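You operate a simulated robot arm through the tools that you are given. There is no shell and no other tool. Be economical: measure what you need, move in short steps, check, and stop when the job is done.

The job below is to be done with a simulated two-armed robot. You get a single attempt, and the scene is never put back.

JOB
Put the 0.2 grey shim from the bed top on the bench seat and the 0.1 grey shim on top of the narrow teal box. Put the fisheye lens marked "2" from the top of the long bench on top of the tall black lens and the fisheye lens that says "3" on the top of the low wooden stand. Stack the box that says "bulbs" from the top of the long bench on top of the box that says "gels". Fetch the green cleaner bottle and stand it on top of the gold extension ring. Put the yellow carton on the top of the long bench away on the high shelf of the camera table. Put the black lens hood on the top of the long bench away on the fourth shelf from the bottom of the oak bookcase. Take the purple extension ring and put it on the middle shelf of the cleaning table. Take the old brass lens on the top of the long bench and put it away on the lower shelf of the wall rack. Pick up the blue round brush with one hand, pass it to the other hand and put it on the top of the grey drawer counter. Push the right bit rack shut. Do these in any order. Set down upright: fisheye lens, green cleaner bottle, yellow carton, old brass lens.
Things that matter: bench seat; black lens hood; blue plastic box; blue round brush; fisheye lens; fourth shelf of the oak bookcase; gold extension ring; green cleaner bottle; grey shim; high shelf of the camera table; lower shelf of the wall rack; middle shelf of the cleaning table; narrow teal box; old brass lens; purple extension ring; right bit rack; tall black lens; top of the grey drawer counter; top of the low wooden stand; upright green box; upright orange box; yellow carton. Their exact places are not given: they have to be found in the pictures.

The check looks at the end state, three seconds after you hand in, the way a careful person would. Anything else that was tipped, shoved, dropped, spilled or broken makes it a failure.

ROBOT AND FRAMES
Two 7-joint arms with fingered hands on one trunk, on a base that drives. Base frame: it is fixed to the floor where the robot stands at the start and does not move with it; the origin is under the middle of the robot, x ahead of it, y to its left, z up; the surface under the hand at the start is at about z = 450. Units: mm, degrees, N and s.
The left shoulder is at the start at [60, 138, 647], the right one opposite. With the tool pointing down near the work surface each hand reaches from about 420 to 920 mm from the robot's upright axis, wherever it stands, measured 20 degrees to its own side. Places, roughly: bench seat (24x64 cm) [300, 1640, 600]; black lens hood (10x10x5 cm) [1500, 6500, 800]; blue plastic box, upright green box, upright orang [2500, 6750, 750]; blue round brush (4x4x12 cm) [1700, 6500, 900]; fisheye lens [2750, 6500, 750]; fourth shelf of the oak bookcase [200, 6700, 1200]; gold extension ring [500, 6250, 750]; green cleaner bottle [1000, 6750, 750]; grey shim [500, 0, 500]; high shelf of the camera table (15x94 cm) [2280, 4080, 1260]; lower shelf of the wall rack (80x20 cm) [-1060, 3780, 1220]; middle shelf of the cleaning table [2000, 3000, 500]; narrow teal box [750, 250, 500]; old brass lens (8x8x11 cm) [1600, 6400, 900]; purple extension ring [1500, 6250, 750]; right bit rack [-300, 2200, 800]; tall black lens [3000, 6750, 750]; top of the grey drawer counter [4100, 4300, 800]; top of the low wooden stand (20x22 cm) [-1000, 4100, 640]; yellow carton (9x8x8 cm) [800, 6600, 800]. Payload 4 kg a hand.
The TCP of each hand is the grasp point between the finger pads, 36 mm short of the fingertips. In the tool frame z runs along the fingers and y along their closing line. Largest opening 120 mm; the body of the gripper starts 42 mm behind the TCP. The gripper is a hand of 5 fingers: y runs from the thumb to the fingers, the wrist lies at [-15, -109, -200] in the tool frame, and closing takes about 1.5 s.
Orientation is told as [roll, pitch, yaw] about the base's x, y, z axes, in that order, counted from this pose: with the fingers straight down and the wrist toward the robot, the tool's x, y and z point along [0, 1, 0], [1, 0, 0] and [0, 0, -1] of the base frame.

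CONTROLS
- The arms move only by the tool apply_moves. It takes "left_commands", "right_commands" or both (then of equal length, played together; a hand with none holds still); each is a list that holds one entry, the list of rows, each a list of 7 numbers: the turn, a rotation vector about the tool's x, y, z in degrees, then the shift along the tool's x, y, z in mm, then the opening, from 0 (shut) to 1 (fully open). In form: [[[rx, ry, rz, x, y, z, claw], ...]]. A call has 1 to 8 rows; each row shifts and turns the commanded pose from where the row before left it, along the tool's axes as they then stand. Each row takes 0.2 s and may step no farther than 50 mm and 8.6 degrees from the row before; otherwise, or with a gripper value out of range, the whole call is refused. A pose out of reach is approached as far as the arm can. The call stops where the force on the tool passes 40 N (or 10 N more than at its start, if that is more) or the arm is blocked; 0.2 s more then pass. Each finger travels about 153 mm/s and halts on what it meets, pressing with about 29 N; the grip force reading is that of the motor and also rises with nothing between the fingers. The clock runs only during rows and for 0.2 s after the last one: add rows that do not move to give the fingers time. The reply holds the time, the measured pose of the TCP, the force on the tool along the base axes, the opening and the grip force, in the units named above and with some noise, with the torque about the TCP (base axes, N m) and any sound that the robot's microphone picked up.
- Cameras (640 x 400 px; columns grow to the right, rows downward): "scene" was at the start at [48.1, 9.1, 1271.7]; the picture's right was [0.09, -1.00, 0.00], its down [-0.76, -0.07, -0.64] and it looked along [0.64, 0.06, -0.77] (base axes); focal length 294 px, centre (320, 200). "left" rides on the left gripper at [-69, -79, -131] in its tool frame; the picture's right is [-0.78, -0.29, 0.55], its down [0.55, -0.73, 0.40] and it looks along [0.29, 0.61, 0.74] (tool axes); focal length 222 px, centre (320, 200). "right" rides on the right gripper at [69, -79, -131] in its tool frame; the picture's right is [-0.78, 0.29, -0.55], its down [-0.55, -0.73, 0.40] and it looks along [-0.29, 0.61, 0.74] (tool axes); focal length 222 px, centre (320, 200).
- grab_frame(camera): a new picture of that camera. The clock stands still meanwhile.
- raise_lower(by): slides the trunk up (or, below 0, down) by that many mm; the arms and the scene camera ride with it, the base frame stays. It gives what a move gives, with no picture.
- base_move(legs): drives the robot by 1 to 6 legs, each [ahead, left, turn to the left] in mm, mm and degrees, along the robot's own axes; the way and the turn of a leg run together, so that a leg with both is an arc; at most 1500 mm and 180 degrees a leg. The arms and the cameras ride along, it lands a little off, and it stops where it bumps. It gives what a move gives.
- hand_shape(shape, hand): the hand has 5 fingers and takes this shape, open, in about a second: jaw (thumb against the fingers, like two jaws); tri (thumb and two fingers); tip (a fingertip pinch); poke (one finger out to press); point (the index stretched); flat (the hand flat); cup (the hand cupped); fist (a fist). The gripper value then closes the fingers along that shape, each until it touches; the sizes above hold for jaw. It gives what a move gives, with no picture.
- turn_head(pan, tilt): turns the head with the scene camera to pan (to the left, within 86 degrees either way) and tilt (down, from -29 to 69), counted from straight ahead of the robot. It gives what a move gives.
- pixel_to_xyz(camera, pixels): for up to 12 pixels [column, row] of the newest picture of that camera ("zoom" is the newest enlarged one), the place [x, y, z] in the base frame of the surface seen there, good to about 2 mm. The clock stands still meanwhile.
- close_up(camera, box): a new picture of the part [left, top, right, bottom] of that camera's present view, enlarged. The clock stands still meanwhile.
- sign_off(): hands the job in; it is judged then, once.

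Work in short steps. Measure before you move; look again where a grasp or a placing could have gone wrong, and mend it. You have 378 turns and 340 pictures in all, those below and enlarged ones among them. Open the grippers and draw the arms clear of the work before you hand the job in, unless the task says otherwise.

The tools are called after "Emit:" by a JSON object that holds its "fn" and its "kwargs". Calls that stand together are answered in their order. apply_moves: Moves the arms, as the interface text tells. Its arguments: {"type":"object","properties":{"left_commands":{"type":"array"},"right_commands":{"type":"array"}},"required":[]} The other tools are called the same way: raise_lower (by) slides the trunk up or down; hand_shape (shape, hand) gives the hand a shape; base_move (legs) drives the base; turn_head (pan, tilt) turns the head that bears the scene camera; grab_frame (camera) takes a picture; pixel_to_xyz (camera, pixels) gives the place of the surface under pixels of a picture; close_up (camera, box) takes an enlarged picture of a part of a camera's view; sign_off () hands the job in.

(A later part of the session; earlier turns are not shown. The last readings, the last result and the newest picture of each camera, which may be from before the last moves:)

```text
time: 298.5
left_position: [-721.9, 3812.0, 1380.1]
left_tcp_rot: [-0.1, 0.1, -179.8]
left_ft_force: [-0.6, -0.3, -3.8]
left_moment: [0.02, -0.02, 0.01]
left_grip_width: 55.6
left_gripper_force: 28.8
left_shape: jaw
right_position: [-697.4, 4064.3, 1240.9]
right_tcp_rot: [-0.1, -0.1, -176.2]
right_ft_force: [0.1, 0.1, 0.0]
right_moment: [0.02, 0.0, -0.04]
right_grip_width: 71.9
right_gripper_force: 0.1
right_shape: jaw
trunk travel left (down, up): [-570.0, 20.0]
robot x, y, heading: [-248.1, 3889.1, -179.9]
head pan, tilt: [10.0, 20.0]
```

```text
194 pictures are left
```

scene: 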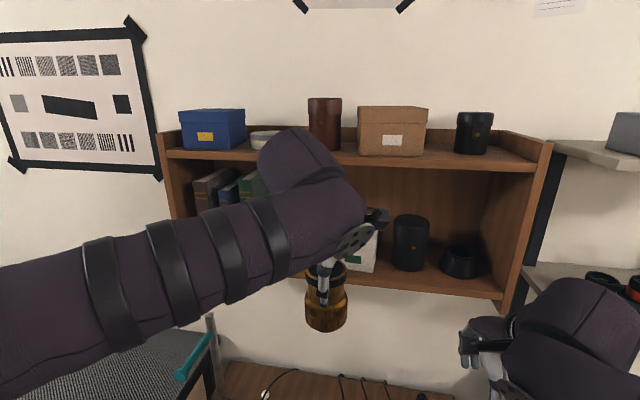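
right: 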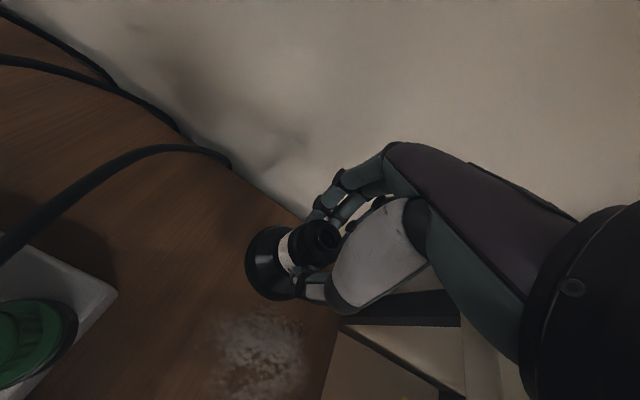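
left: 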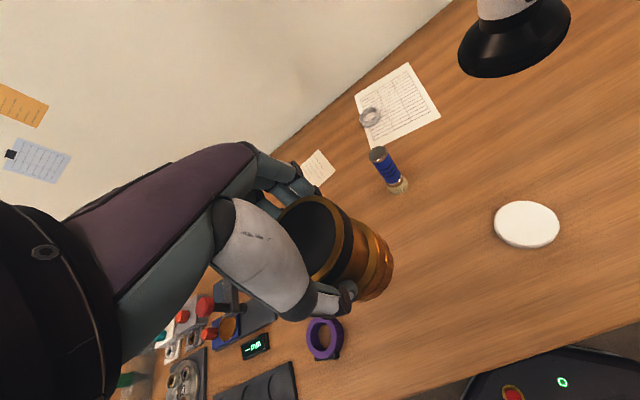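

I measure the shelf's floor, upper board, and gap with both cameras.

Emit:
{"fn": "grab_frame", "kwargs": {"camera": "left"}}

Emit:
{"fn": "pixel_to_xyz", "kwargs": {"camera": "scene", "pixels": [[450, 165], [450, 170], [490, 290], [460, 283], [430, 272], [400, 278], [375, 275], [190, 155], [295, 138], [335, 190], [470, 292]]}}

```text
193 pictures are left
```

left: 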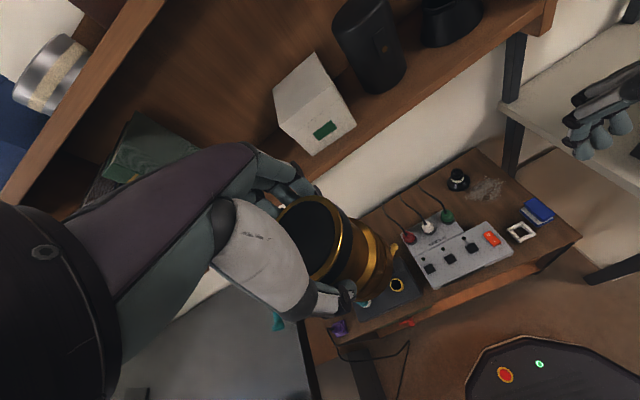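

```text
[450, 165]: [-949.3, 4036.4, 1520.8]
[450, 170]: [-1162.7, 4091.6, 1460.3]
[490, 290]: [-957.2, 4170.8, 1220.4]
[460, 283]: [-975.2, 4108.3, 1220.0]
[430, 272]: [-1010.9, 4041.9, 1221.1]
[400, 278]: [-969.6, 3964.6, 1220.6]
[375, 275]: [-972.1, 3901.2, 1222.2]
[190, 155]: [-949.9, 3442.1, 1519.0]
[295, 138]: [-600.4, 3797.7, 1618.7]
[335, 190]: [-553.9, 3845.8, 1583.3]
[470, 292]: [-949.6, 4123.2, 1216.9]
```

Shelf floor z 1221, front edge x≈-950, upper board underside ≈1515. A TCP 43–46 mm inside proved safe at the bookcase. First align y to 3690 and z to 1330.

Emit:
{"fn": "apply_moves", "kwargs": {"left_commands": [[[0, 0, 0, 40.7, 0, 16.5, 0.35], [0, 0, 0, 40.7, 0, 16.5, 0.35], [0, 0, 0, 40.7, 0, 16.5, 0.35], [0, 0, 0, 0, 40, 0, 0.35], [0, 0, 0, 0, 40, 0, 0.35], [0, 0, 0, 0, 40, 0, 0.35]]]}}

Emit:
{"fn": "grab_frame", "kwargs": {"camera": "left"}}

Emit:
{"fn": "grab_frame", "kwargs": {"camera": "scene"}}

```text
time: 299.9
left_position: [-842.5, 3689.9, 1329.4]
left_tcp_rot: [0.0, 0.2, -179.8]
left_ft_force: [-1.1, -0.1, -3.5]
left_moment: [-0.01, -0.02, 0.01]
left_grip_width: 55.4
left_gripper_force: 28.9
left_shape: jaw
right_position: [-697.3, 4065.7, 1239.6]
right_tcp_rot: [0.1, 0.1, -176.3]
right_ft_force: [-0.7, -0.1, 0.0]
right_moment: [-0.03, -0.01, 0.01]
right_grip_width: 71.8
right_gripper_force: 0.1
right_shape: jaw
trunk travel left (down, up): [-570.0, 20.0]
robot x, y, heading: [-250.2, 3890.2, -179.9]
head pan, tilt: [10.0, 20.0]
```

```text
192 pictures are left
```

left: 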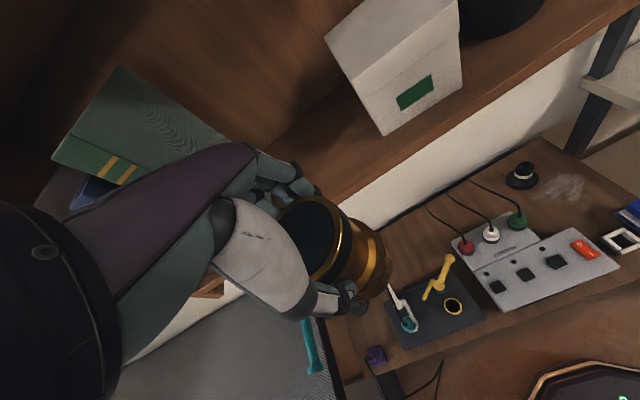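

```text
191 pictures are left
```

scene: 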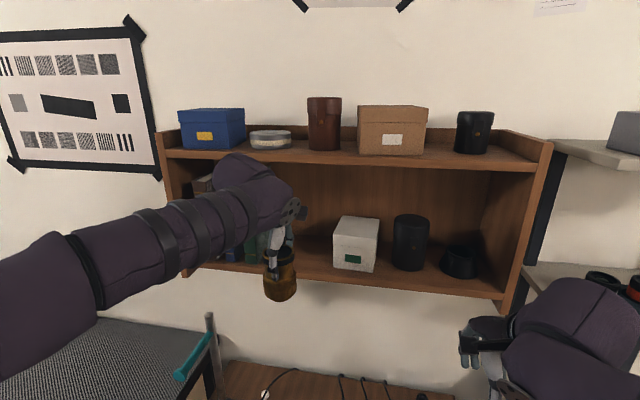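

Clear gap. Move in: 5 steps to x=-993, drifting y to 3698.

Emit:
{"fn": "apply_moves", "kwargs": {"left_commands": [[[0, 0, 0, -2, 38, 0, 0.35], [0, 0, 0, -2, 38, 0, 0.35], [0, 0, 0, -2, 38, 0, 0.35], [0, 0, 0, -2, 25, 0, 0.35], [0, 0, 0, 0, 12, 0, 0.35]]]}}

Emit:
{"fn": "grab_frame", "kwargs": {"camera": "left"}}

Emit:
{"fn": "close_up", "kwargs": {"camera": "scene", "box": [160, 100, 420, 300]}}

```text
time: 301.1
left_position: [-992.3, 3697.1, 1328.9]
left_tcp_rot: [0.0, 0.1, -179.6]
left_ft_force: [0.1, -1.0, -3.4]
left_moment: [-0.04, -0.03, -0.02]
left_grip_width: 55.6
left_gripper_force: 29.4
left_shape: jaw
right_position: [-698.1, 4064.0, 1240.4]
right_tcp_rot: [0.0, 0.1, -176.3]
right_ft_force: [-0.4, -0.1, -0.4]
right_moment: [0.02, -0.03, -0.01]
right_grip_width: 72.0
right_gripper_force: 0.1
right_shape: jaw
trunk travel left (down, up): [-570.0, 20.0]
robot x, y, heading: [-250.4, 3889.5, -179.7]
head pan, tilt: [10.0, 20.0]
```

```text
190 pictures are left
```

left: 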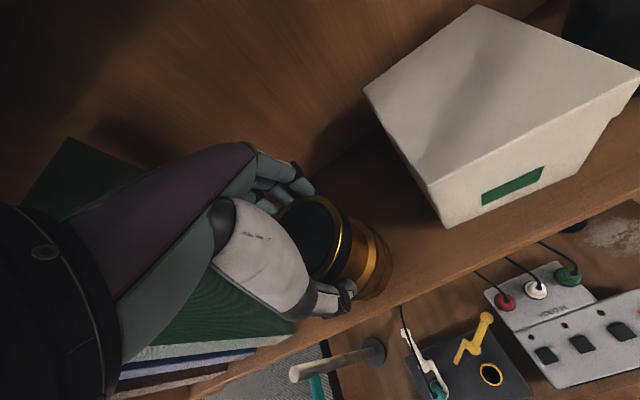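

```text
2.00 times, centred on (290, 200) of scene
```

zoom: 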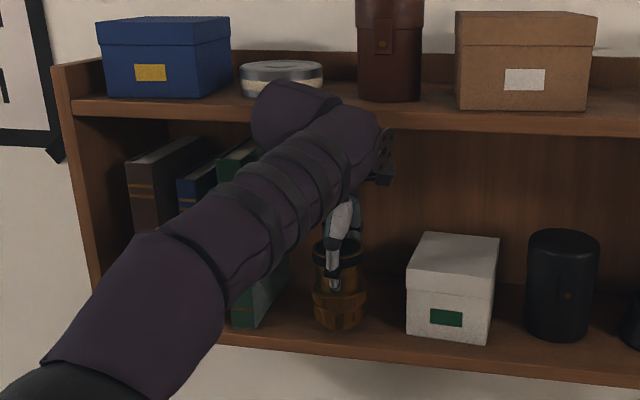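

Lower ~7 mm to contact.

Emit:
{"fn": "apply_moves", "kwargs": {"left_commands": [[[0, 0, 0, 0, 3, 3, 0.35], [0, 0, 0, 0, 0, 2, 0.35], [0, 0, 0, 0, 0, 1.5, 0.35]]]}}

```text
time: 301.9
left_position: [-995.0, 3697.0, 1322.9]
left_tcp_rot: [-0.1, 0.1, -179.8]
left_ft_force: [0.3, 0.3, -2.9]
left_moment: [-0.01, 0.01, 0.02]
left_grip_width: 55.4
left_gripper_force: 28.7
left_shape: jaw
right_position: [-697.6, 4063.6, 1241.1]
right_tcp_rot: [-0.1, 0.2, -176.1]
right_ft_force: [-0.4, -0.3, 1.0]
right_moment: [-0.02, 0.01, 0.0]
right_grip_width: 72.0
right_gripper_force: 0.0
right_shape: jaw
trunk travel left (down, up): [-570.0, 20.0]
robot x, y, heading: [-253.9, 3890.0, -179.5]
head pan, tilt: [10.0, 20.0]
```

Emit:
{"fn": "apply_moves", "kwargs": {"left_commands": [[[0, 0, 0, 0, 0, 1, 0.35], [0, 0, 0, 0, 0, 1, 0.35]]]}}

```text
time: 302.5
left_position: [-995.8, 3697.9, 1321.5]
left_tcp_rot: [0.0, 0.1, -179.8]
left_ft_force: [-1.2, -1.0, -3.8]
left_moment: [-0.05, -0.02, -0.03]
left_grip_width: 55.9
left_gripper_force: 29.0
left_shape: jaw
right_position: [-696.8, 4064.0, 1240.6]
right_tcp_rot: [0.0, 0.0, -176.2]
right_ft_force: [-0.2, -0.4, 0.4]
right_moment: [-0.02, 0.01, 0.01]
right_grip_width: 72.1
right_gripper_force: 0.0
right_shape: jaw
trunk travel left (down, up): [-570.0, 20.0]
robot x, y, heading: [-251.1, 3890.2, -179.8]
head pan, tilt: [10.0, 20.0]
```

Emit:
{"fn": "apply_moves", "kwargs": {"left_commands": [[[0, 0, 0, 0, 0, 1, 0.35], [0, 0, 0, 0, 0, 1, 0.35]]]}}

```text
time: 303.1
left_position: [-995.8, 3696.5, 1321.1]
left_tcp_rot: [0.0, 0.0, -179.6]
left_ft_force: [0.3, 0.7, -0.7]
left_moment: [0.01, -0.02, 0.0]
left_grip_width: 55.5
left_gripper_force: 28.7
left_shape: jaw
right_position: [-696.1, 4063.7, 1240.4]
right_tcp_rot: [0.0, 0.0, -176.2]
right_ft_force: [-0.1, -0.6, -0.2]
right_moment: [0.01, -0.01, -0.04]
right_grip_width: 71.9
right_gripper_force: 0.0
right_shape: jaw
trunk travel left (down, up): [-570.0, 20.0]
robot x, y, heading: [-249.6, 3889.0, -179.8]
head pan, tilt: [10.0, 20.0]
```

Touching. Open, ease back 15 mm, then view.

Emit:
{"fn": "apply_moves", "kwargs": {"left_commands": [[[0, 0, 0, 0, 0, 0.7, 0.35], [0, 0, 0, 0, 0, 0, 0.7], [0, 0, 0, 0, 0, 0, 1], [0, 0, 0, 0, 0, 0, 1], [0, 0, 0, 0, -7, 0, 1], [0, 0, 0, 0, -8, 0, 1]]]}}

Emit:
{"fn": "grab_frame", "kwargs": {"camera": "left"}}

```text
time: 304.5
left_position: [-980.0, 3696.4, 1319.7]
left_tcp_rot: [0.0, 0.1, -179.8]
left_ft_force: [-0.5, 0.0, 0.5]
left_moment: [0.01, 0.01, -0.01]
left_grip_width: 119.6
left_gripper_force: 0.0
left_shape: jaw
right_position: [-696.0, 4064.2, 1241.0]
right_tcp_rot: [0.0, 0.1, -176.2]
right_ft_force: [-0.2, -0.4, 0.3]
right_moment: [0.0, -0.02, 0.02]
right_grip_width: 71.9
right_gripper_force: 0.1
right_shape: jaw
trunk travel left (down, up): [-570.0, 20.0]
robot x, y, heading: [-250.4, 3887.0, -180.1]
head pan, tilt: [10.0, 20.0]
```

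```text
188 pictures are left
```

left: 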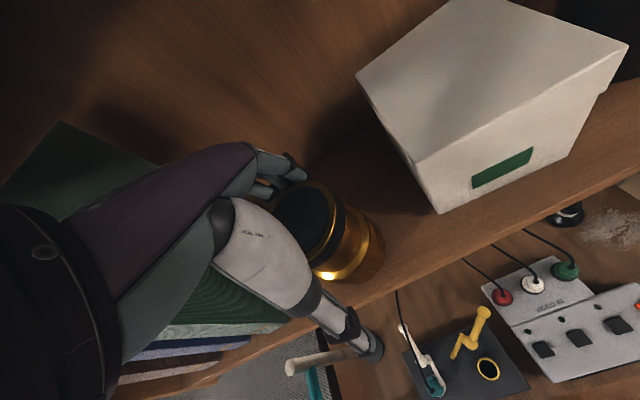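

Stable. Rise 55 mm and retract.

Emit:
{"fn": "apply_moves", "kwargs": {"left_commands": [[[0, 0, 0, 0, 0, -18, 1], [0, 0, 0, 0, 0, -20, 1], [0, 0, 0, 0, 0, -20, 1]]]}}

Emit:
{"fn": "apply_moves", "kwargs": {"left_commands": [[[0, 0, 0, 0, -40, 0, 1], [0, 0, 0, 0, -45, 0, 1], [0, 0, 0, 0, -45, 0, 1], [0, 0, 0, 0, -45, 0, 1], [0, 0, 0, 0, -45, 0, 1], [0, 0, 0, -30, -30, 0, 1]]]}}

Emit:
{"fn": "close_up", "kwargs": {"camera": "scene", "box": [160, 100, 420, 300]}}

```text
time: 305.3
left_position: [-978.4, 3698.0, 1366.0]
left_tcp_rot: [0.1, 0.9, -179.6]
left_ft_force: [8.2, -0.5, -4.1]
left_moment: [0.1, 1.15, 0.05]
left_grip_width: 119.8
left_gripper_force: 0.1
left_shape: jaw
right_position: [-696.5, 4064.1, 1241.0]
right_tcp_rot: [0.0, -0.1, -176.2]
right_ft_force: [0.1, -0.3, 0.0]
right_moment: [-0.01, -0.07, -0.01]
right_grip_width: 71.8
right_gripper_force: 0.1
right_shape: jaw
trunk travel left (down, up): [-570.0, 20.0]
robot x, y, heading: [-249.8, 3890.1, -179.5]
head pan, tilt: [10.0, 20.0]
stopped in row 3 (left hand): the force on the tool passed its limit at 58 N (the readings are from after the stop); the commanded pose is now the measured one
```

```text
time: 306.7
left_position: [-728.4, 3730.0, 1366.7]
left_tcp_rot: [0.0, 0.8, -179.8]
left_ft_force: [0.0, -0.2, 0.1]
left_moment: [-0.01, 0.0, 0.0]
left_grip_width: 119.9
left_gripper_force: 0.1
left_shape: jaw
right_position: [-695.5, 4064.8, 1239.4]
right_tcp_rot: [0.1, 0.0, -176.2]
right_ft_force: [0.0, 0.2, 0.9]
right_moment: [-0.06, -0.01, -0.01]
right_grip_width: 72.0
right_gripper_force: 0.1
right_shape: jaw
trunk travel left (down, up): [-570.0, 20.0]
robot x, y, heading: [-251.8, 3890.2, -179.6]
head pan, tilt: [10.0, 20.0]
```

```text
2.00 times, centred on (290, 200) of scene
```

zoom: 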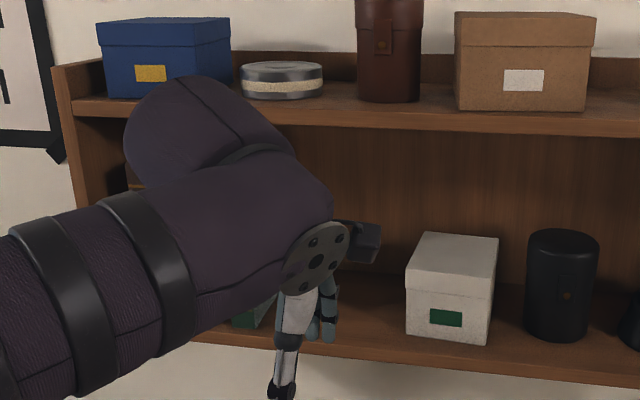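

The wrist touched the upper board while rising; I must check the lens. Move the hand aside and look.

Emit:
{"fn": "grab_frame", "kwargs": {"camera": "left"}}

Emit:
{"fn": "apply_moves", "kwargs": {"left_commands": [[[0, 0, 0, 0, -45, 0, 1], [0, 0, 0, 40, -20, 0, 1], [0, 0, 0, 45, 0, 0, 1], [0, 0, 0, 45, 0, 0, 1]]]}}

Emit:
{"fn": "grab_frame", "kwargs": {"camera": "scene"}}

```text
186 pictures are left
```

left: 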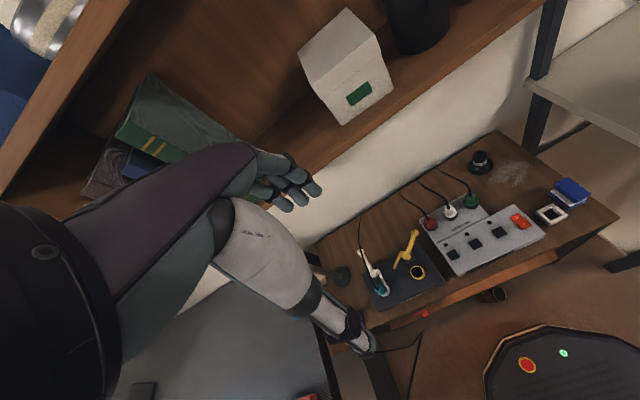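

```text
time: 307.7
left_position: [-663.5, 3597.5, 1369.8]
left_tcp_rot: [0.1, 1.1, -179.7]
left_ft_force: [-0.3, -0.5, 0.4]
left_moment: [-0.02, -0.03, 0.0]
left_grip_width: 120.0
left_gripper_force: 0.1
left_shape: jaw
right_position: [-696.9, 4063.9, 1241.3]
right_tcp_rot: [0.0, 0.0, -176.1]
right_ft_force: [0.2, -0.1, -0.8]
right_moment: [0.02, 0.01, 0.04]
right_grip_width: 72.0
right_gripper_force: 0.1
right_shape: jaw
trunk travel left (down, up): [-570.0, 20.0]
robot x, y, heading: [-251.2, 3891.3, -179.6]
head pan, tilt: [10.0, 20.0]
```

```text
185 pictures are left
```

scene: 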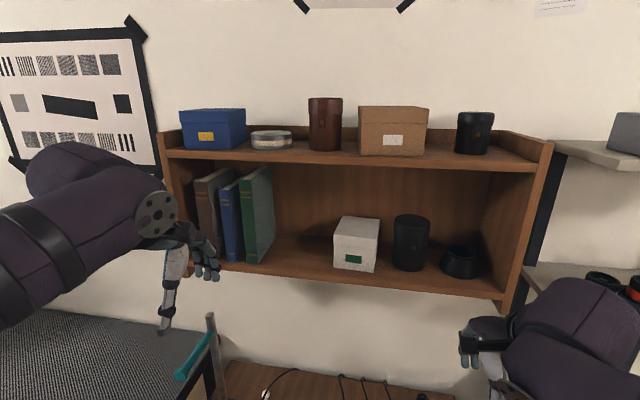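

The brass lens was dragged off the shelf. I look down to find it.

Emit:
{"fn": "turn_head", "kwargs": {"pan": 0, "tilt": 60}}

Emit:
{"fn": "grab_frame", "kwargs": {"camera": "scene"}}

Emit:
{"fn": "grab_frame", "kwargs": {"camera": "left"}}

Emit:
{"fn": "grab_frame", "kwargs": {"camera": "right"}}

```text
time: 308.8
left_position: [-663.8, 3599.6, 1371.0]
left_tcp_rot: [0.2, 1.0, -179.7]
left_ft_force: [0.0, 0.3, -0.2]
left_moment: [0.02, 0.01, -0.01]
left_grip_width: 119.9
left_gripper_force: 0.0
left_shape: jaw
right_position: [-696.7, 4064.6, 1241.5]
right_tcp_rot: [0.0, 0.0, -176.1]
right_ft_force: [-0.1, 0.4, 0.0]
right_moment: [0.02, 0.05, -0.01]
right_grip_width: 72.0
right_gripper_force: 0.0
right_shape: jaw
trunk travel left (down, up): [-570.0, 20.0]
robot x, y, heading: [-253.2, 3890.6, -179.9]
head pan, tilt: [0.0, 60.0]
```

```text
184 pictures are left
```

scene: 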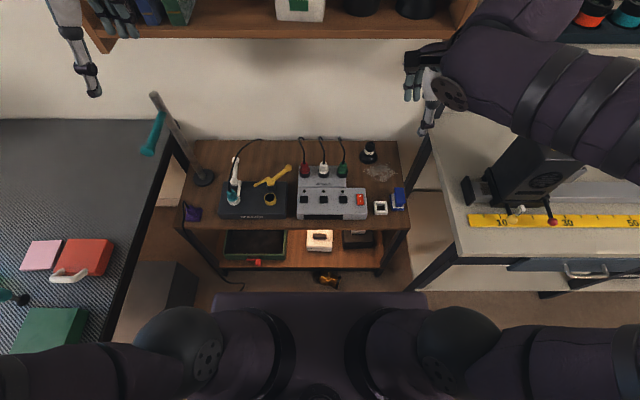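

```text
183 pictures are left
```

left: 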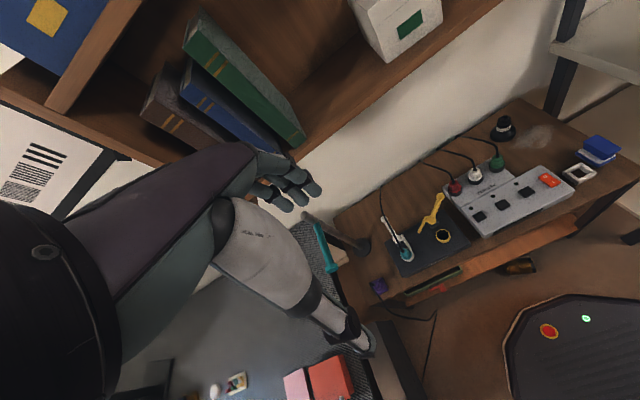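

```text
182 pictures are left
```

right: 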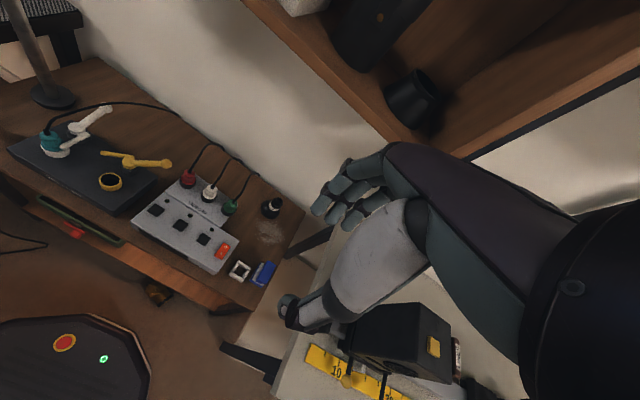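

The lens lies on the floor in front of the stand, near (328,278). Nothing else seems disturbed. I back off 450, lower the trunk, and measure it.

Emit:
{"fn": "pixel_to_xyz", "kwargs": {"camera": "scene", "pixels": [[318, 277], [328, 280], [338, 282], [330, 290], [300, 284]]}}

Emit:
{"fn": "base_move", "kwargs": {"legs": [[-450, 0, 0]]}}

Emit:
{"fn": "raise_lower", "kwargs": {"by": -400}}

Emit:
{"fn": "turn_head", "kwargs": {"pan": 0, "tilt": 45}}

Emit:
{"fn": "grab_frame", "kwargs": {"camera": "scene"}}

```text
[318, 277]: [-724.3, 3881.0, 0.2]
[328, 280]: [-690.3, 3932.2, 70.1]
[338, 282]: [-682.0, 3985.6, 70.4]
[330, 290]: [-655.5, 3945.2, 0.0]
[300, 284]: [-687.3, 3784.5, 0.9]
```

```text
time: 311.5
left_position: [-217.7, 3599.1, 1371.9]
left_tcp_rot: [0.1, 0.9, -179.8]
left_ft_force: [0.6, 0.4, 1.0]
left_moment: [0.0, 0.04, -0.01]
left_grip_width: 120.0
left_gripper_force: 0.1
left_shape: jaw
right_position: [-250.6, 4066.9, 1240.7]
right_tcp_rot: [0.0, 0.1, -176.2]
right_ft_force: [-0.1, 1.1, -0.1]
right_moment: [0.03, -0.01, 0.05]
right_grip_width: 71.9
right_gripper_force: 0.1
right_shape: jaw
trunk travel left (down, up): [-570.0, 20.0]
robot x, y, heading: [195.7, 3889.4, -179.9]
head pan, tilt: [0.0, 60.0]
```

```text
time: 315.3
left_position: [-218.5, 3601.3, 970.5]
left_tcp_rot: [0.1, 1.0, -179.8]
left_ft_force: [-0.5, -1.2, -0.6]
left_moment: [0.03, -0.02, -0.01]
left_grip_width: 119.8
left_gripper_force: 0.0
left_shape: jaw
right_position: [-251.4, 4066.0, 842.4]
right_tcp_rot: [0.0, 0.0, -176.4]
right_ft_force: [0.3, 0.1, -0.6]
right_moment: [-0.01, 0.02, -0.04]
right_grip_width: 71.8
right_gripper_force: 0.1
right_shape: jaw
trunk travel left (down, up): [-170.0, 420.0]
robot x, y, heading: [194.4, 3887.6, -180.0]
head pan, tilt: [0.0, 60.0]
```

```text
time: 316.1
left_position: [-219.0, 3601.1, 971.6]
left_tcp_rot: [0.1, 1.0, -179.7]
left_ft_force: [0.8, 0.5, -1.3]
left_moment: [-0.04, 0.04, -0.01]
left_grip_width: 119.9
left_gripper_force: 0.0
left_shape: jaw
right_position: [-250.5, 4067.2, 842.1]
right_tcp_rot: [0.0, 0.0, -176.2]
right_ft_force: [0.2, -1.4, -0.3]
right_moment: [0.04, -0.01, -0.04]
right_grip_width: 72.0
right_gripper_force: 0.1
right_shape: jaw
trunk travel left (down, up): [-170.0, 420.0]
robot x, y, heading: [193.4, 3889.5, -179.8]
head pan, tilt: [0.0, 45.0]
```

```text
181 pictures are left
```

scene: 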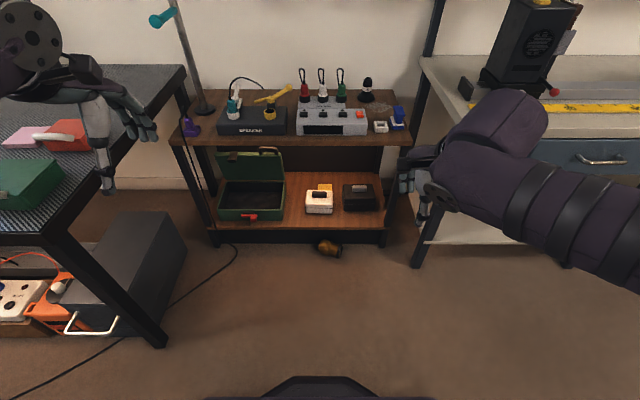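

Emit:
{"fn": "close_up", "kwargs": {"camera": "scene", "box": [290, 215, 370, 275]}}

Emit:
{"fn": "pixel_to_xyz", "kwargs": {"camera": "zoom", "pixels": [[230, 230], [290, 210], [340, 250], [400, 280], [280, 190], [360, 215], [300, 275], [250, 260], [380, 330]]}}

```text
6.67 times, centred on (330, 245) of scene
```

zoom: 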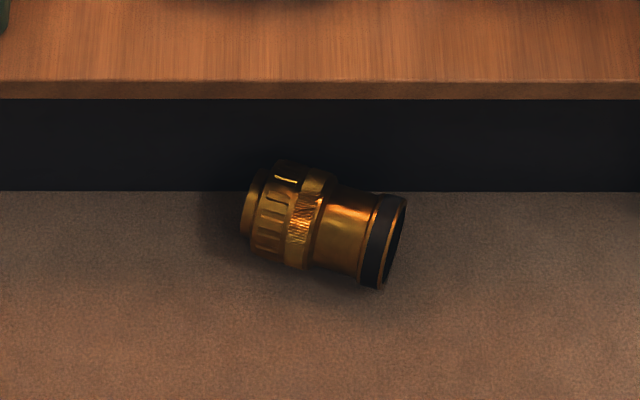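

```text
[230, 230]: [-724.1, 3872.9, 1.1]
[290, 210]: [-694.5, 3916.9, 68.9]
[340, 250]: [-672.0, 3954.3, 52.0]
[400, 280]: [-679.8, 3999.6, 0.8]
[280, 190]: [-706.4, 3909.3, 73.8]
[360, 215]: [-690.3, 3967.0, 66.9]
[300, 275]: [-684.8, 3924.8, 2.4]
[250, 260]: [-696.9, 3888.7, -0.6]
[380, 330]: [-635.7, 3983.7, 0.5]
```

I measure the stand's lower front beside the lens to see whether fingers fit behind it.

Emit:
{"fn": "pixel_to_xyz", "kwargs": {"camera": "zoom", "pixels": [[100, 85], [100, 140], [100, 185], [450, 140], [450, 90], [450, 185], [245, 205], [270, 225], [395, 240], [320, 220], [300, 240], [375, 240]]}}

```text
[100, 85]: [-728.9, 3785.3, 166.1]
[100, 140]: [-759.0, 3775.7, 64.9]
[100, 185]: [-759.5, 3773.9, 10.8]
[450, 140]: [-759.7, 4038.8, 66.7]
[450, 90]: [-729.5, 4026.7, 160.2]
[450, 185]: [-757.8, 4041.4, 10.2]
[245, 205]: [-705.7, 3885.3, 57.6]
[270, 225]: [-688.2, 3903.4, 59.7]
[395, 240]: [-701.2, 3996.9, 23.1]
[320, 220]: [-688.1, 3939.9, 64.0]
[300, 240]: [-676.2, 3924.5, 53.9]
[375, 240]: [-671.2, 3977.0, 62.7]
```

The lens is too close under the stand's edge for a direct grasp. I'll roll it out toward me: tilt the left hand forward and draw the lens by its top-back. First come closer and lower the trunk.

Emit:
{"fn": "raise_lower", "kwargs": {"by": -165}}

Emit:
{"fn": "base_move", "kwargs": {"legs": [[230, 0, 0]]}}

Emit:
{"fn": "apply_moves", "kwargs": {"left_commands": [[[-8.4, 0, 0, 0, 0, 0, 0.1], [-8.4, 0, 0, 0, 0, 0, 0], [-8.4, 0, 0, 0, 0, 0, 0], [-8.4, 0, 0, 0, 0, 0, 0], [-8.4, 0, 0, 0, 0, 0, 0]]]}}

Emit:
{"fn": "turn_head", "kwargs": {"pan": 0, "tilt": 50}}

Emit:
{"fn": "grab_frame", "kwargs": {"camera": "scene"}}

```text
time: 317.9
left_position: [-216.6, 3601.0, 805.6]
left_tcp_rot: [0.1, 0.9, -179.8]
left_ft_force: [-0.1, 0.2, 0.8]
left_moment: [0.04, 0.0, 0.02]
left_grip_width: 119.8
left_gripper_force: 0.1
left_shape: jaw
right_position: [-250.4, 4066.1, 677.3]
right_tcp_rot: [0.0, 0.0, -176.3]
right_ft_force: [-0.6, 0.5, -0.3]
right_moment: [-0.03, 0.0, -0.02]
right_grip_width: 71.8
right_gripper_force: 0.0
right_shape: jaw
trunk travel left (down, up): [-5.0, 585.0]
robot x, y, heading: [197.1, 3891.7, -179.7]
head pan, tilt: [0.0, 45.0]
```

```text
time: 319.7
left_position: [-444.9, 3597.8, 806.0]
left_tcp_rot: [0.1, 1.0, -179.7]
left_ft_force: [-0.7, 0.5, -0.6]
left_moment: [-0.03, 0.01, -0.06]
left_grip_width: 119.9
left_gripper_force: 0.0
left_shape: jaw
right_position: [-479.8, 4063.4, 675.6]
right_tcp_rot: [0.0, 0.0, -176.2]
right_ft_force: [0.8, 0.9, -0.8]
right_moment: [-0.02, -0.05, 0.0]
right_grip_width: 72.1
right_gripper_force: 0.1
right_shape: jaw
trunk travel left (down, up): [-5.0, 585.0]
robot x, y, heading: [-32.4, 3886.7, -179.9]
head pan, tilt: [0.0, 45.0]
```

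```text
time: 320.9
left_position: [-444.4, 3599.7, 806.6]
left_tcp_rot: [0.0, -41.1, -179.8]
left_ft_force: [-0.3, -0.2, 0.9]
left_moment: [-0.02, -0.01, 0.01]
left_grip_width: 0.0
left_gripper_force: 29.7
left_shape: jaw
right_position: [-479.2, 4063.9, 675.8]
right_tcp_rot: [0.0, -0.1, -176.2]
right_ft_force: [-0.3, 0.1, 0.5]
right_moment: [-0.03, 0.0, 0.02]
right_grip_width: 71.9
right_gripper_force: 0.0
right_shape: jaw
trunk travel left (down, up): [-5.0, 585.0]
robot x, y, heading: [-34.6, 3888.8, -179.7]
head pan, tilt: [0.0, 45.0]
```

```text
time: 321.5
left_position: [-444.4, 3599.8, 805.5]
left_tcp_rot: [0.2, -41.0, -179.7]
left_ft_force: [-0.7, -0.7, 0.2]
left_moment: [-0.02, -0.05, 0.0]
left_grip_width: 0.0
left_gripper_force: 29.3
left_shape: jaw
right_position: [-478.9, 4064.5, 675.3]
right_tcp_rot: [0.1, 0.0, -176.1]
right_ft_force: [0.5, 0.4, -0.1]
right_moment: [0.0, -0.04, -0.03]
right_grip_width: 71.8
right_gripper_force: 0.0
right_shape: jaw
trunk travel left (down, up): [-5.0, 585.0]
robot x, y, heading: [-30.3, 3890.1, -179.8]
head pan, tilt: [0.0, 50.0]
```

```text
179 pictures are left
```

scene: 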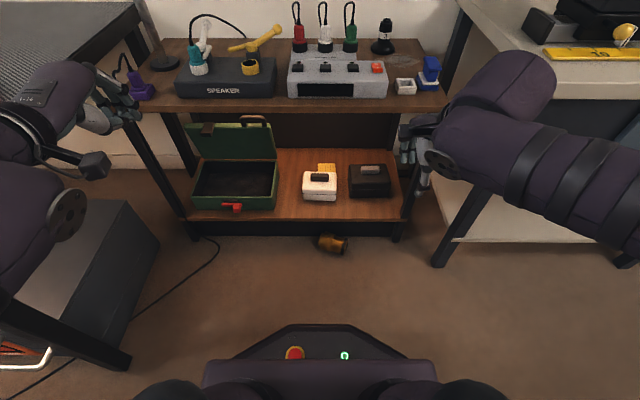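

I bring the tilted left hand down in front of the lens.

Emit:
{"fn": "apply_moves", "kwargs": {"left_commands": [[[0, 0, 0, -25.8, -18.4, 32.9, 0], [0, 0, 0, -25.8, -18.4, 32.9, 0], [0, 0, 0, -25.8, -18.4, 32.9, 0], [0, 0, 0, -25.8, -18.4, 32.9, 0], [0, 0, 0, -25.8, -18.4, 32.9, 0], [0, 0, 0, -25.8, -18.4, 32.9, 0], [0, 0, 0, -25.8, -18.4, 32.9, 0], [0, 0, 0, -25.8, -18.4, 32.9, 0]]]}}

Emit:
{"fn": "apply_moves", "kwargs": {"left_commands": [[[0, 0, 0, -25.8, -18.4, 32.9, 0], [0, 0, 0, -25.8, -18.4, 32.9, 0], [0, 0, 0, -25.8, -18.4, 32.9, 0], [0, 0, 0, -25.8, -18.4, 32.9, 0], [0, 0, 0, -25.8, -18.4, 32.9, 0]]]}}

Emit:
{"fn": "grab_frame", "kwargs": {"camera": "scene"}}

Emit:
{"fn": "grab_frame", "kwargs": {"camera": "left"}}

```text
time: 323.3
left_position: [-480.0, 3708.0, 650.0]
left_tcp_rot: [0.1, -41.0, -179.7]
left_ft_force: [-0.4, 0.3, 0.5]
left_moment: [0.05, -0.02, -0.01]
left_grip_width: 0.0
left_gripper_force: 29.1
left_shape: jaw
left hand out of reach, approached as far as the arm can: row 5, 6, 7, 8
right_position: [-478.7, 4064.0, 675.4]
right_tcp_rot: [0.0, 0.0, -176.1]
right_ft_force: [0.5, 0.2, -0.4]
right_moment: [0.02, 0.03, -0.01]
right_grip_width: 72.0
right_gripper_force: 0.1
right_shape: jaw
trunk travel left (down, up): [-5.0, 585.0]
robot x, y, heading: [-31.2, 3889.8, -179.7]
head pan, tilt: [0.0, 50.0]
```

```text
time: 324.5
left_position: [-479.9, 3708.1, 650.5]
left_tcp_rot: [0.1, -41.0, -179.7]
left_ft_force: [0.2, 0.5, 0.6]
left_moment: [0.0, 0.02, -0.03]
left_grip_width: 0.3
left_gripper_force: 29.4
left_shape: jaw
left hand out of reach, approached as far as the arm can: row 1, 2, 3, 4, 5
right_position: [-479.4, 4064.7, 675.4]
right_tcp_rot: [0.0, 0.0, -176.3]
right_ft_force: [-0.1, -0.3, 0.9]
right_moment: [0.0, -0.01, 0.0]
right_grip_width: 71.9
right_gripper_force: 0.0
right_shape: jaw
trunk travel left (down, up): [-5.0, 585.0]
robot x, y, heading: [-36.0, 3890.1, -179.6]
head pan, tilt: [0.0, 50.0]
```

```text
178 pictures are left
```

scene: 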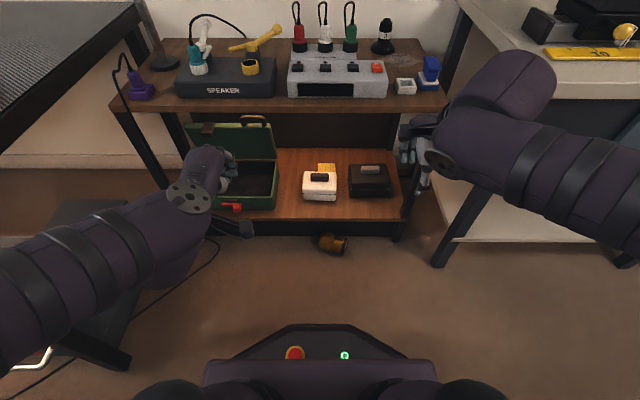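

```text
177 pictures are left
```

left: 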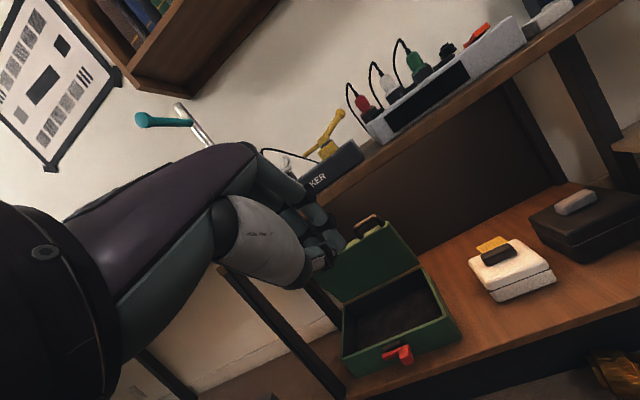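

Too close to the body for that tilt. I back up 130 and take a path farther forward.

Emit:
{"fn": "base_move", "kwargs": {"legs": [[-130, 0, 0]]}}

Emit:
{"fn": "apply_moves", "kwargs": {"left_commands": [[[0, 0, 0, -22.7, -4.8, 42, 0], [0, 0, 0, -22.7, -4.8, 42, 0], [0, 0, 0, -22.7, -4.8, 42, 0], [0, 0, 0, -22.7, -4.8, 42, 0], [0, 0, 0, -22.7, -4.8, 42, 0], [0, 0, 0, -22.7, -4.8, 42, 0], [0, 0, 0, -22.7, -4.8, 42, 0], [0, 0, 0, -22.7, -4.8, 42, 0]]]}}

Emit:
{"fn": "grab_frame", "kwargs": {"camera": "scene"}}

```text
time: 325.8
left_position: [-349.1, 3708.6, 649.4]
left_tcp_rot: [0.1, -41.0, -179.7]
left_ft_force: [-0.2, -1.3, -0.8]
left_moment: [0.0, -0.03, -0.02]
left_grip_width: 0.1
left_gripper_force: 28.7
left_shape: jaw
right_position: [-349.3, 4064.4, 675.8]
right_tcp_rot: [0.0, -0.1, -176.1]
right_ft_force: [0.3, -0.3, -0.5]
right_moment: [0.01, -0.02, -0.01]
right_grip_width: 71.8
right_gripper_force: 0.1
right_shape: jaw
trunk travel left (down, up): [-5.0, 585.0]
robot x, y, heading: [97.4, 3887.3, -179.6]
head pan, tilt: [0.0, 50.0]
```

```text
time: 327.6
left_position: [-541.8, 3889.6, 369.6]
left_tcp_rot: [0.0, -41.1, -179.6]
left_ft_force: [0.5, -0.3, 0.5]
left_moment: [-0.02, 0.01, 0.0]
left_grip_width: 0.0
left_gripper_force: 29.0
left_shape: jaw
right_position: [-348.7, 4064.5, 676.0]
right_tcp_rot: [-0.1, -0.1, -176.1]
right_ft_force: [0.4, -0.2, 0.8]
right_moment: [0.02, 0.0, -0.03]
right_grip_width: 72.1
right_gripper_force: 0.0
right_shape: jaw
trunk travel left (down, up): [-5.0, 585.0]
robot x, y, heading: [92.8, 3889.0, -179.7]
head pan, tilt: [0.0, 50.0]
```

```text
176 pictures are left
```

scene: 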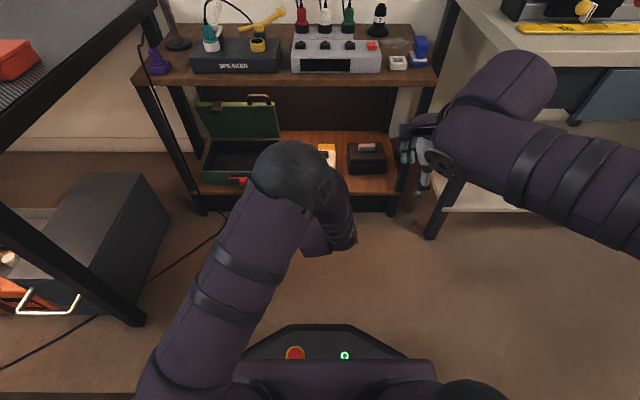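

Now to just above the lens's top-back: TCP (-690,3935,135).

Emit:
{"fn": "apply_moves", "kwargs": {"left_commands": [[[0, 0, 0, -6.4, -6, 39.2, 0], [0, 0, 0, -6.4, -6, 39.2, 0], [0, 0, 0, -6.4, -6, 39.2, 0], [0, 0, 0, -6.4, -6, 39.2, 0], [0, 0, 0, -6.4, -6, 39.2, 0], [0, 0, 0, -6.4, -6, 39.2, 0], [0, 0, 0, -6.4, -6, 39.2, 0]]]}}

Emit:
{"fn": "grab_frame", "kwargs": {"camera": "left"}}

Emit:
{"fn": "grab_frame", "kwargs": {"camera": "scene"}}

```text
time: 329.2
left_position: [-690.9, 3933.9, 136.2]
left_tcp_rot: [0.2, -41.1, -179.6]
left_ft_force: [0.0, 0.5, -0.2]
left_moment: [-0.03, -0.06, 0.01]
left_grip_width: 0.0
left_gripper_force: 28.7
left_shape: jaw
right_position: [-348.2, 4064.3, 676.4]
right_tcp_rot: [0.0, 0.0, -176.1]
right_ft_force: [0.5, -0.4, 0.9]
right_moment: [-0.01, -0.02, -0.02]
right_grip_width: 72.0
right_gripper_force: 0.0
right_shape: jaw
trunk travel left (down, up): [-5.0, 585.0]
robot x, y, heading: [97.5, 3888.4, -179.5]
head pan, tilt: [0.0, 50.0]
```

```text
175 pictures are left
```

left: 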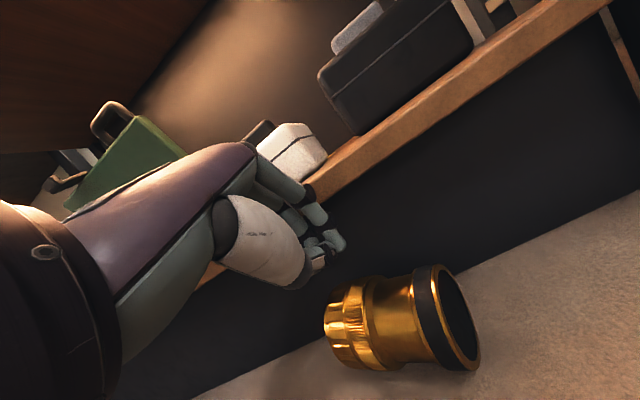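

```text
174 pictures are left
```

scene: 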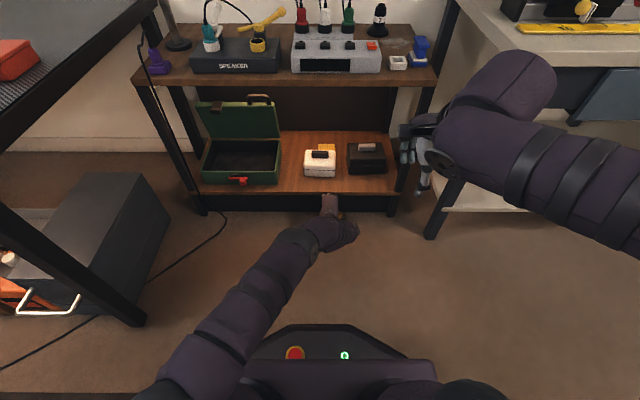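

A clear view of the lens. I measure it precisely from here.

Emit:
{"fn": "pixel_to_xyz", "kwargs": {"camera": "left", "pixels": [[345, 290], [345, 330], [350, 360], [375, 285], [375, 320], [400, 275], [415, 300], [430, 270], [440, 310], [475, 350], [455, 320], [335, 240]]}}

```text
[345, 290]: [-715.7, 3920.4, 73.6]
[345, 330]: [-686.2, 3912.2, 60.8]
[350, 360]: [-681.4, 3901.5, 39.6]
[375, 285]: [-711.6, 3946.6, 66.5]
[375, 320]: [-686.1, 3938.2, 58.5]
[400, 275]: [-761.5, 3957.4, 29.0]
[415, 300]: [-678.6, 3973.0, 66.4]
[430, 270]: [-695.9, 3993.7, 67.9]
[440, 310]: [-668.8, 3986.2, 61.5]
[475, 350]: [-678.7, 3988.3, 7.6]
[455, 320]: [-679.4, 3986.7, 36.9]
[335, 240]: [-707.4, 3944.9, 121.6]
```

Hook plan: lower the fingertips into the gap behind the lens (tip ≈(-746,3934,62)), then draw forward slowly.

Emit:
{"fn": "apply_moves", "kwargs": {"left_commands": [[[0, 0, 0, 0, 5.4, 36.5, 0], [0, 0, 0, 0, -6, 10, 0], [0, 0, 0, 0, -5, 9, 0]]]}}

Emit:
{"fn": "grab_frame", "kwargs": {"camera": "left"}}

```text
time: 330.0
left_position: [-711.8, 3935.3, 101.6]
left_tcp_rot: [0.1, -40.1, -179.9]
left_ft_force: [29.3, 2.5, -17.9]
left_moment: [0.09, 1.02, 0.27]
left_grip_width: 0.0
left_gripper_force: 28.9
left_shape: jaw
left hand out of reach, approached as far as the arm can: row 2, 3
right_position: [-349.1, 4065.0, 676.7]
right_tcp_rot: [0.0, 0.1, -176.1]
right_ft_force: [-0.4, -0.2, 0.0]
right_moment: [0.02, 0.0, 0.0]
right_grip_width: 71.9
right_gripper_force: 0.0
right_shape: jaw
trunk travel left (down, up): [-5.0, 585.0]
robot x, y, heading: [99.0, 3891.2, -179.7]
head pan, tilt: [0.0, 50.0]
```

```text
173 pictures are left
```

left: 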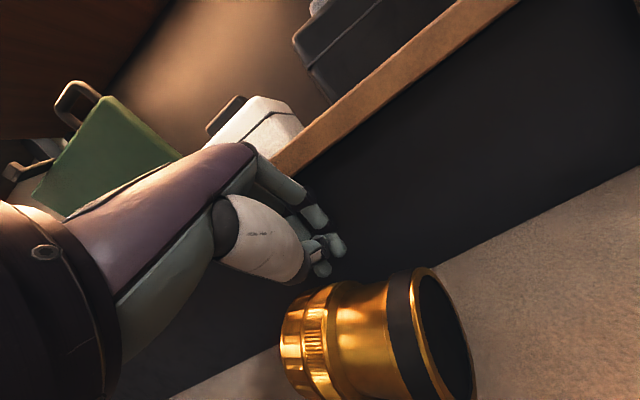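

The knuckles touch the shelf's edge, so I stop there, ease off, and pull forward from this height.

Emit:
{"fn": "apply_moves", "kwargs": {"left_commands": [[[0, 0, 0, 0, -8.4, 0.6, 0], [0, 0, 0, 0, -7.5, -6.5, 0], [0, 0, 0, 0, -7.5, -6.5, 0], [0, 0, 0, 0, -7.5, -6.5, 0], [0, 0, 0, 0, -7.5, -6.5, 0], [0, 0, 0, 0, -7.5, -6.5, 0]]]}}

Emit:
{"fn": "grab_frame", "kwargs": {"camera": "left"}}

```text
time: 331.4
left_position: [-663.6, 3933.4, 106.7]
left_tcp_rot: [0.2, -41.2, -179.6]
left_ft_force: [0.4, 0.4, -0.2]
left_moment: [-0.01, 0.03, 0.02]
left_grip_width: 0.1
left_gripper_force: 28.4
left_shape: jaw
right_position: [-349.4, 4064.9, 675.5]
right_tcp_rot: [0.1, -0.1, -176.1]
right_ft_force: [-0.4, 0.3, -0.6]
right_moment: [0.0, 0.01, 0.03]
right_grip_width: 72.2
right_gripper_force: 0.1
right_shape: jaw
trunk travel left (down, up): [-5.0, 585.0]
robot x, y, heading: [98.9, 3891.5, -179.8]
head pan, tilt: [0.0, 50.0]
```

```text
172 pictures are left
```

left: 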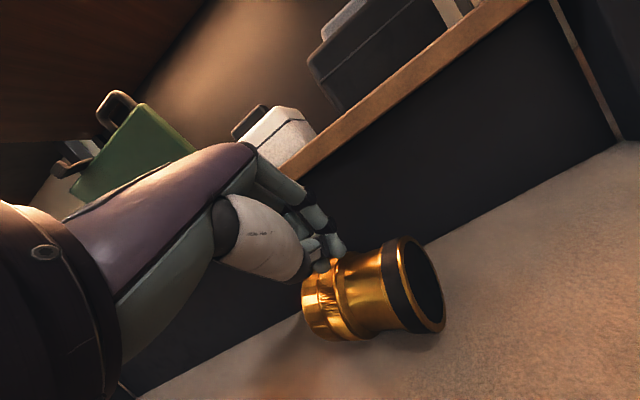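

Emit:
{"fn": "pixel_to_xyz", "kwargs": {"camera": "left", "pixels": [[320, 285], [330, 310], [350, 275], [360, 300], [380, 280], [400, 300], [415, 275], [335, 245]]}}

```text
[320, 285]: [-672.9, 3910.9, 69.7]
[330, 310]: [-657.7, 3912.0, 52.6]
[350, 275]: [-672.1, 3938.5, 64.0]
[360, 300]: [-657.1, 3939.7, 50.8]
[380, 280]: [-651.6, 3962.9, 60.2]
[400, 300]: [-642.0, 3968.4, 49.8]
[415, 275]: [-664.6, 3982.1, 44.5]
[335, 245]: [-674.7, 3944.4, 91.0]
```

It rolled ~22 mm forward. Second stroke: go back over it, hook lower, and pull farther.

Emit:
{"fn": "apply_moves", "kwargs": {"left_commands": [[[0, 0, 0, 0, 15, -14, 0], [0, 0, 0, 0, 27, 20, 0], [0, 0, 0, 0, -13, 18, 0], [0, 0, 0, 0, -13, 18, 0]]]}}

Emit:
{"fn": "apply_moves", "kwargs": {"left_commands": [[[0, 0, 0, 0, -7.5, -6.5, 0], [0, 0, 0, 0, -9, -7.9, 0], [0, 0, 0, 0, -9, -7.9, 0], [0, 0, 0, 0, -9, -7.9, 0], [0, 0, 0, 0, -9, -7.9, 0], [0, 0, 0, 0, -9, -7.9, 0], [0, 0, 0, 0, -9, -7.9, 0], [0, 0, 0, 0, -9, -7.9, 0]]]}}

Emit:
{"fn": "grab_frame", "kwargs": {"camera": "left"}}

```text
time: 332.4
left_position: [-695.7, 3934.9, 83.0]
left_tcp_rot: [0.3, -40.2, 179.7]
left_ft_force: [-0.3, -0.2, 4.6]
left_moment: [-0.11, 0.05, 0.0]
left_grip_width: 0.0
left_gripper_force: 28.7
left_shape: jaw
left hand out of reach, approached as far as the arm can: row 4
right_position: [-349.0, 4064.4, 675.9]
right_tcp_rot: [0.0, -0.1, -176.1]
right_ft_force: [-0.9, -0.1, -0.2]
right_moment: [-0.02, 0.0, -0.01]
right_grip_width: 72.0
right_gripper_force: 0.1
right_shape: jaw
trunk travel left (down, up): [-5.0, 585.0]
robot x, y, heading: [97.3, 3891.7, -179.6]
head pan, tilt: [0.0, 50.0]
```

```text
time: 334.2
left_position: [-609.9, 3933.1, 84.9]
left_tcp_rot: [0.1, -41.2, -179.6]
left_ft_force: [-6.6, -0.3, 13.7]
left_moment: [-0.2, 0.32, -0.1]
left_grip_width: 0.0
left_gripper_force: 29.2
left_shape: jaw
right_position: [-348.3, 4064.3, 677.6]
right_tcp_rot: [0.0, -0.1, -176.1]
right_ft_force: [-0.3, 0.1, -0.2]
right_moment: [0.0, 0.03, 0.0]
right_grip_width: 71.9
right_gripper_force: 0.1
right_shape: jaw
trunk travel left (down, up): [-5.0, 585.0]
robot x, y, heading: [98.1, 3892.6, -179.7]
head pan, tilt: [0.0, 50.0]
```

```text
171 pictures are left
```

left: 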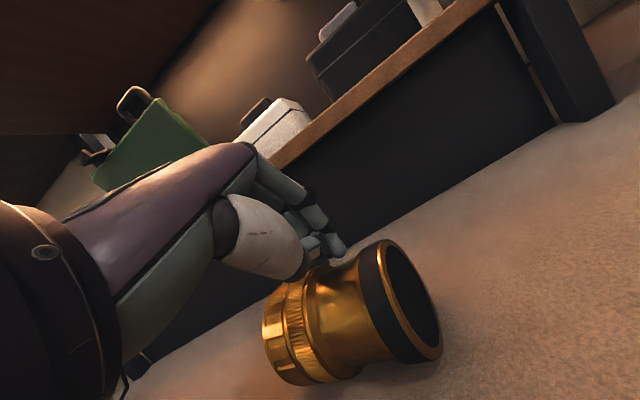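

The lens came along well. Lift off and measure.

Emit:
{"fn": "apply_moves", "kwargs": {"left_commands": [[[0, 0, 0, 0, 20, -20, 0], [0, 0, 0, 0, 20, -35, 0], [0, 0, 0, 0, 20, -35, 0]]]}}

Emit:
{"fn": "grab_frame", "kwargs": {"camera": "left"}}

```text
time: 335.0
left_position: [-596.1, 3934.8, 190.3]
left_tcp_rot: [0.1, -40.8, -179.6]
left_ft_force: [-0.5, 0.0, -0.1]
left_moment: [-0.01, 0.03, -0.03]
left_grip_width: 0.0
left_gripper_force: 29.0
left_shape: jaw
right_position: [-349.4, 4064.7, 675.8]
right_tcp_rot: [0.0, 0.1, -176.1]
right_ft_force: [0.0, 0.2, -0.6]
right_moment: [-0.02, -0.02, -0.01]
right_grip_width: 72.1
right_gripper_force: 0.1
right_shape: jaw
trunk travel left (down, up): [-5.0, 585.0]
robot x, y, heading: [96.6, 3889.8, -179.9]
head pan, tilt: [0.0, 50.0]
```

```text
170 pictures are left
```

left: 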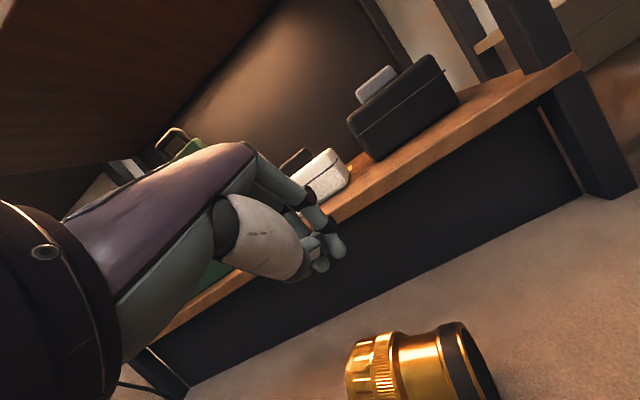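

Emit:
{"fn": "pixel_to_xyz", "kwargs": {"camera": "left", "pixels": [[370, 345], [360, 375], [395, 340], [400, 360], [385, 380], [420, 345], [440, 335], [440, 370], [455, 325], [480, 390], [352, 360], [350, 395]]}}

```text
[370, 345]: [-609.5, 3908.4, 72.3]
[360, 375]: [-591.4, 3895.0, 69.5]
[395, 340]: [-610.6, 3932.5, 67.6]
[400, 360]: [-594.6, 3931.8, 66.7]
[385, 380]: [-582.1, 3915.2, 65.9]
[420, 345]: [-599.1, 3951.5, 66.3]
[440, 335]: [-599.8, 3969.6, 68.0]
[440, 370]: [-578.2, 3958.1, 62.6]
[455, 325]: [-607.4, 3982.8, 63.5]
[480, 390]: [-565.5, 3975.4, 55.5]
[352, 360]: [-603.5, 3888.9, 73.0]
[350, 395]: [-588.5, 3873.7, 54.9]
```

Lens axis now: bottom end near (-608,3872), cap end (-594,3983), clear of the stand. I return the left hand to vertical, align yaw to 171°, open, and hover over (-603,3917).

Emit:
{"fn": "apply_moves", "kwargs": {"left_commands": [[[8.2, 0, 0, 0, 0, 0, 0.3], [8.2, 0, 0, 0, 0, 0, 0.8], [8.2, 0, 0, 0, 0, 0, 1], [8.2, 0, 0, 0, 0, 0, 1], [8.2, 0, 0, 0, 0, 0, 1], [0, 0, 8.5, 0, 0, 0, 1], [0, 0, 0, 18, 6, 0, 1]]]}}

Emit:
{"fn": "grab_frame", "kwargs": {"camera": "left"}}

```text
time: 336.6
left_position: [-604.2, 3917.9, 189.9]
left_tcp_rot: [0.0, -0.1, 171.7]
left_ft_force: [0.1, 0.4, 0.6]
left_moment: [0.02, 0.01, 0.0]
left_grip_width: 119.6
left_gripper_force: 0.0
left_shape: jaw
right_position: [-348.4, 4064.7, 675.6]
right_tcp_rot: [-0.1, 0.0, -176.1]
right_ft_force: [0.7, 0.5, -0.2]
right_moment: [-0.03, -0.04, -0.02]
right_grip_width: 71.7
right_gripper_force: 0.1
right_shape: jaw
trunk travel left (down, up): [-5.0, 585.0]
robot x, y, heading: [100.6, 3893.5, -179.9]
head pan, tilt: [0.0, 50.0]
```

```text
169 pictures are left
```

left: 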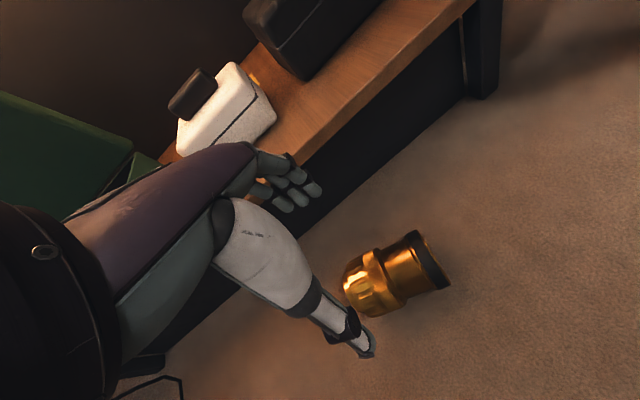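

I verify the axis position with pixel points on the body silhouette.

Emit:
{"fn": "pixel_to_xyz", "kwargs": {"camera": "left", "pixels": [[355, 275], [370, 290], [380, 275], [375, 265], [385, 300], [400, 270], [410, 255], [425, 275], [415, 240], [360, 295], [395, 290]]}}

```text
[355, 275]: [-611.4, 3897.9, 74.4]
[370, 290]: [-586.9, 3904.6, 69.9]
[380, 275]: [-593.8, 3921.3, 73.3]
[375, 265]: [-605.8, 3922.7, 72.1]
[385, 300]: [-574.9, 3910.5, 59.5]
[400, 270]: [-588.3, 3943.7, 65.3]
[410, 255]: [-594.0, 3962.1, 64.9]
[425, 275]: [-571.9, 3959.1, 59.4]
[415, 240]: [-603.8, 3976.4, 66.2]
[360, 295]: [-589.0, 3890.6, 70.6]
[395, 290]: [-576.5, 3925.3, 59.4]
```

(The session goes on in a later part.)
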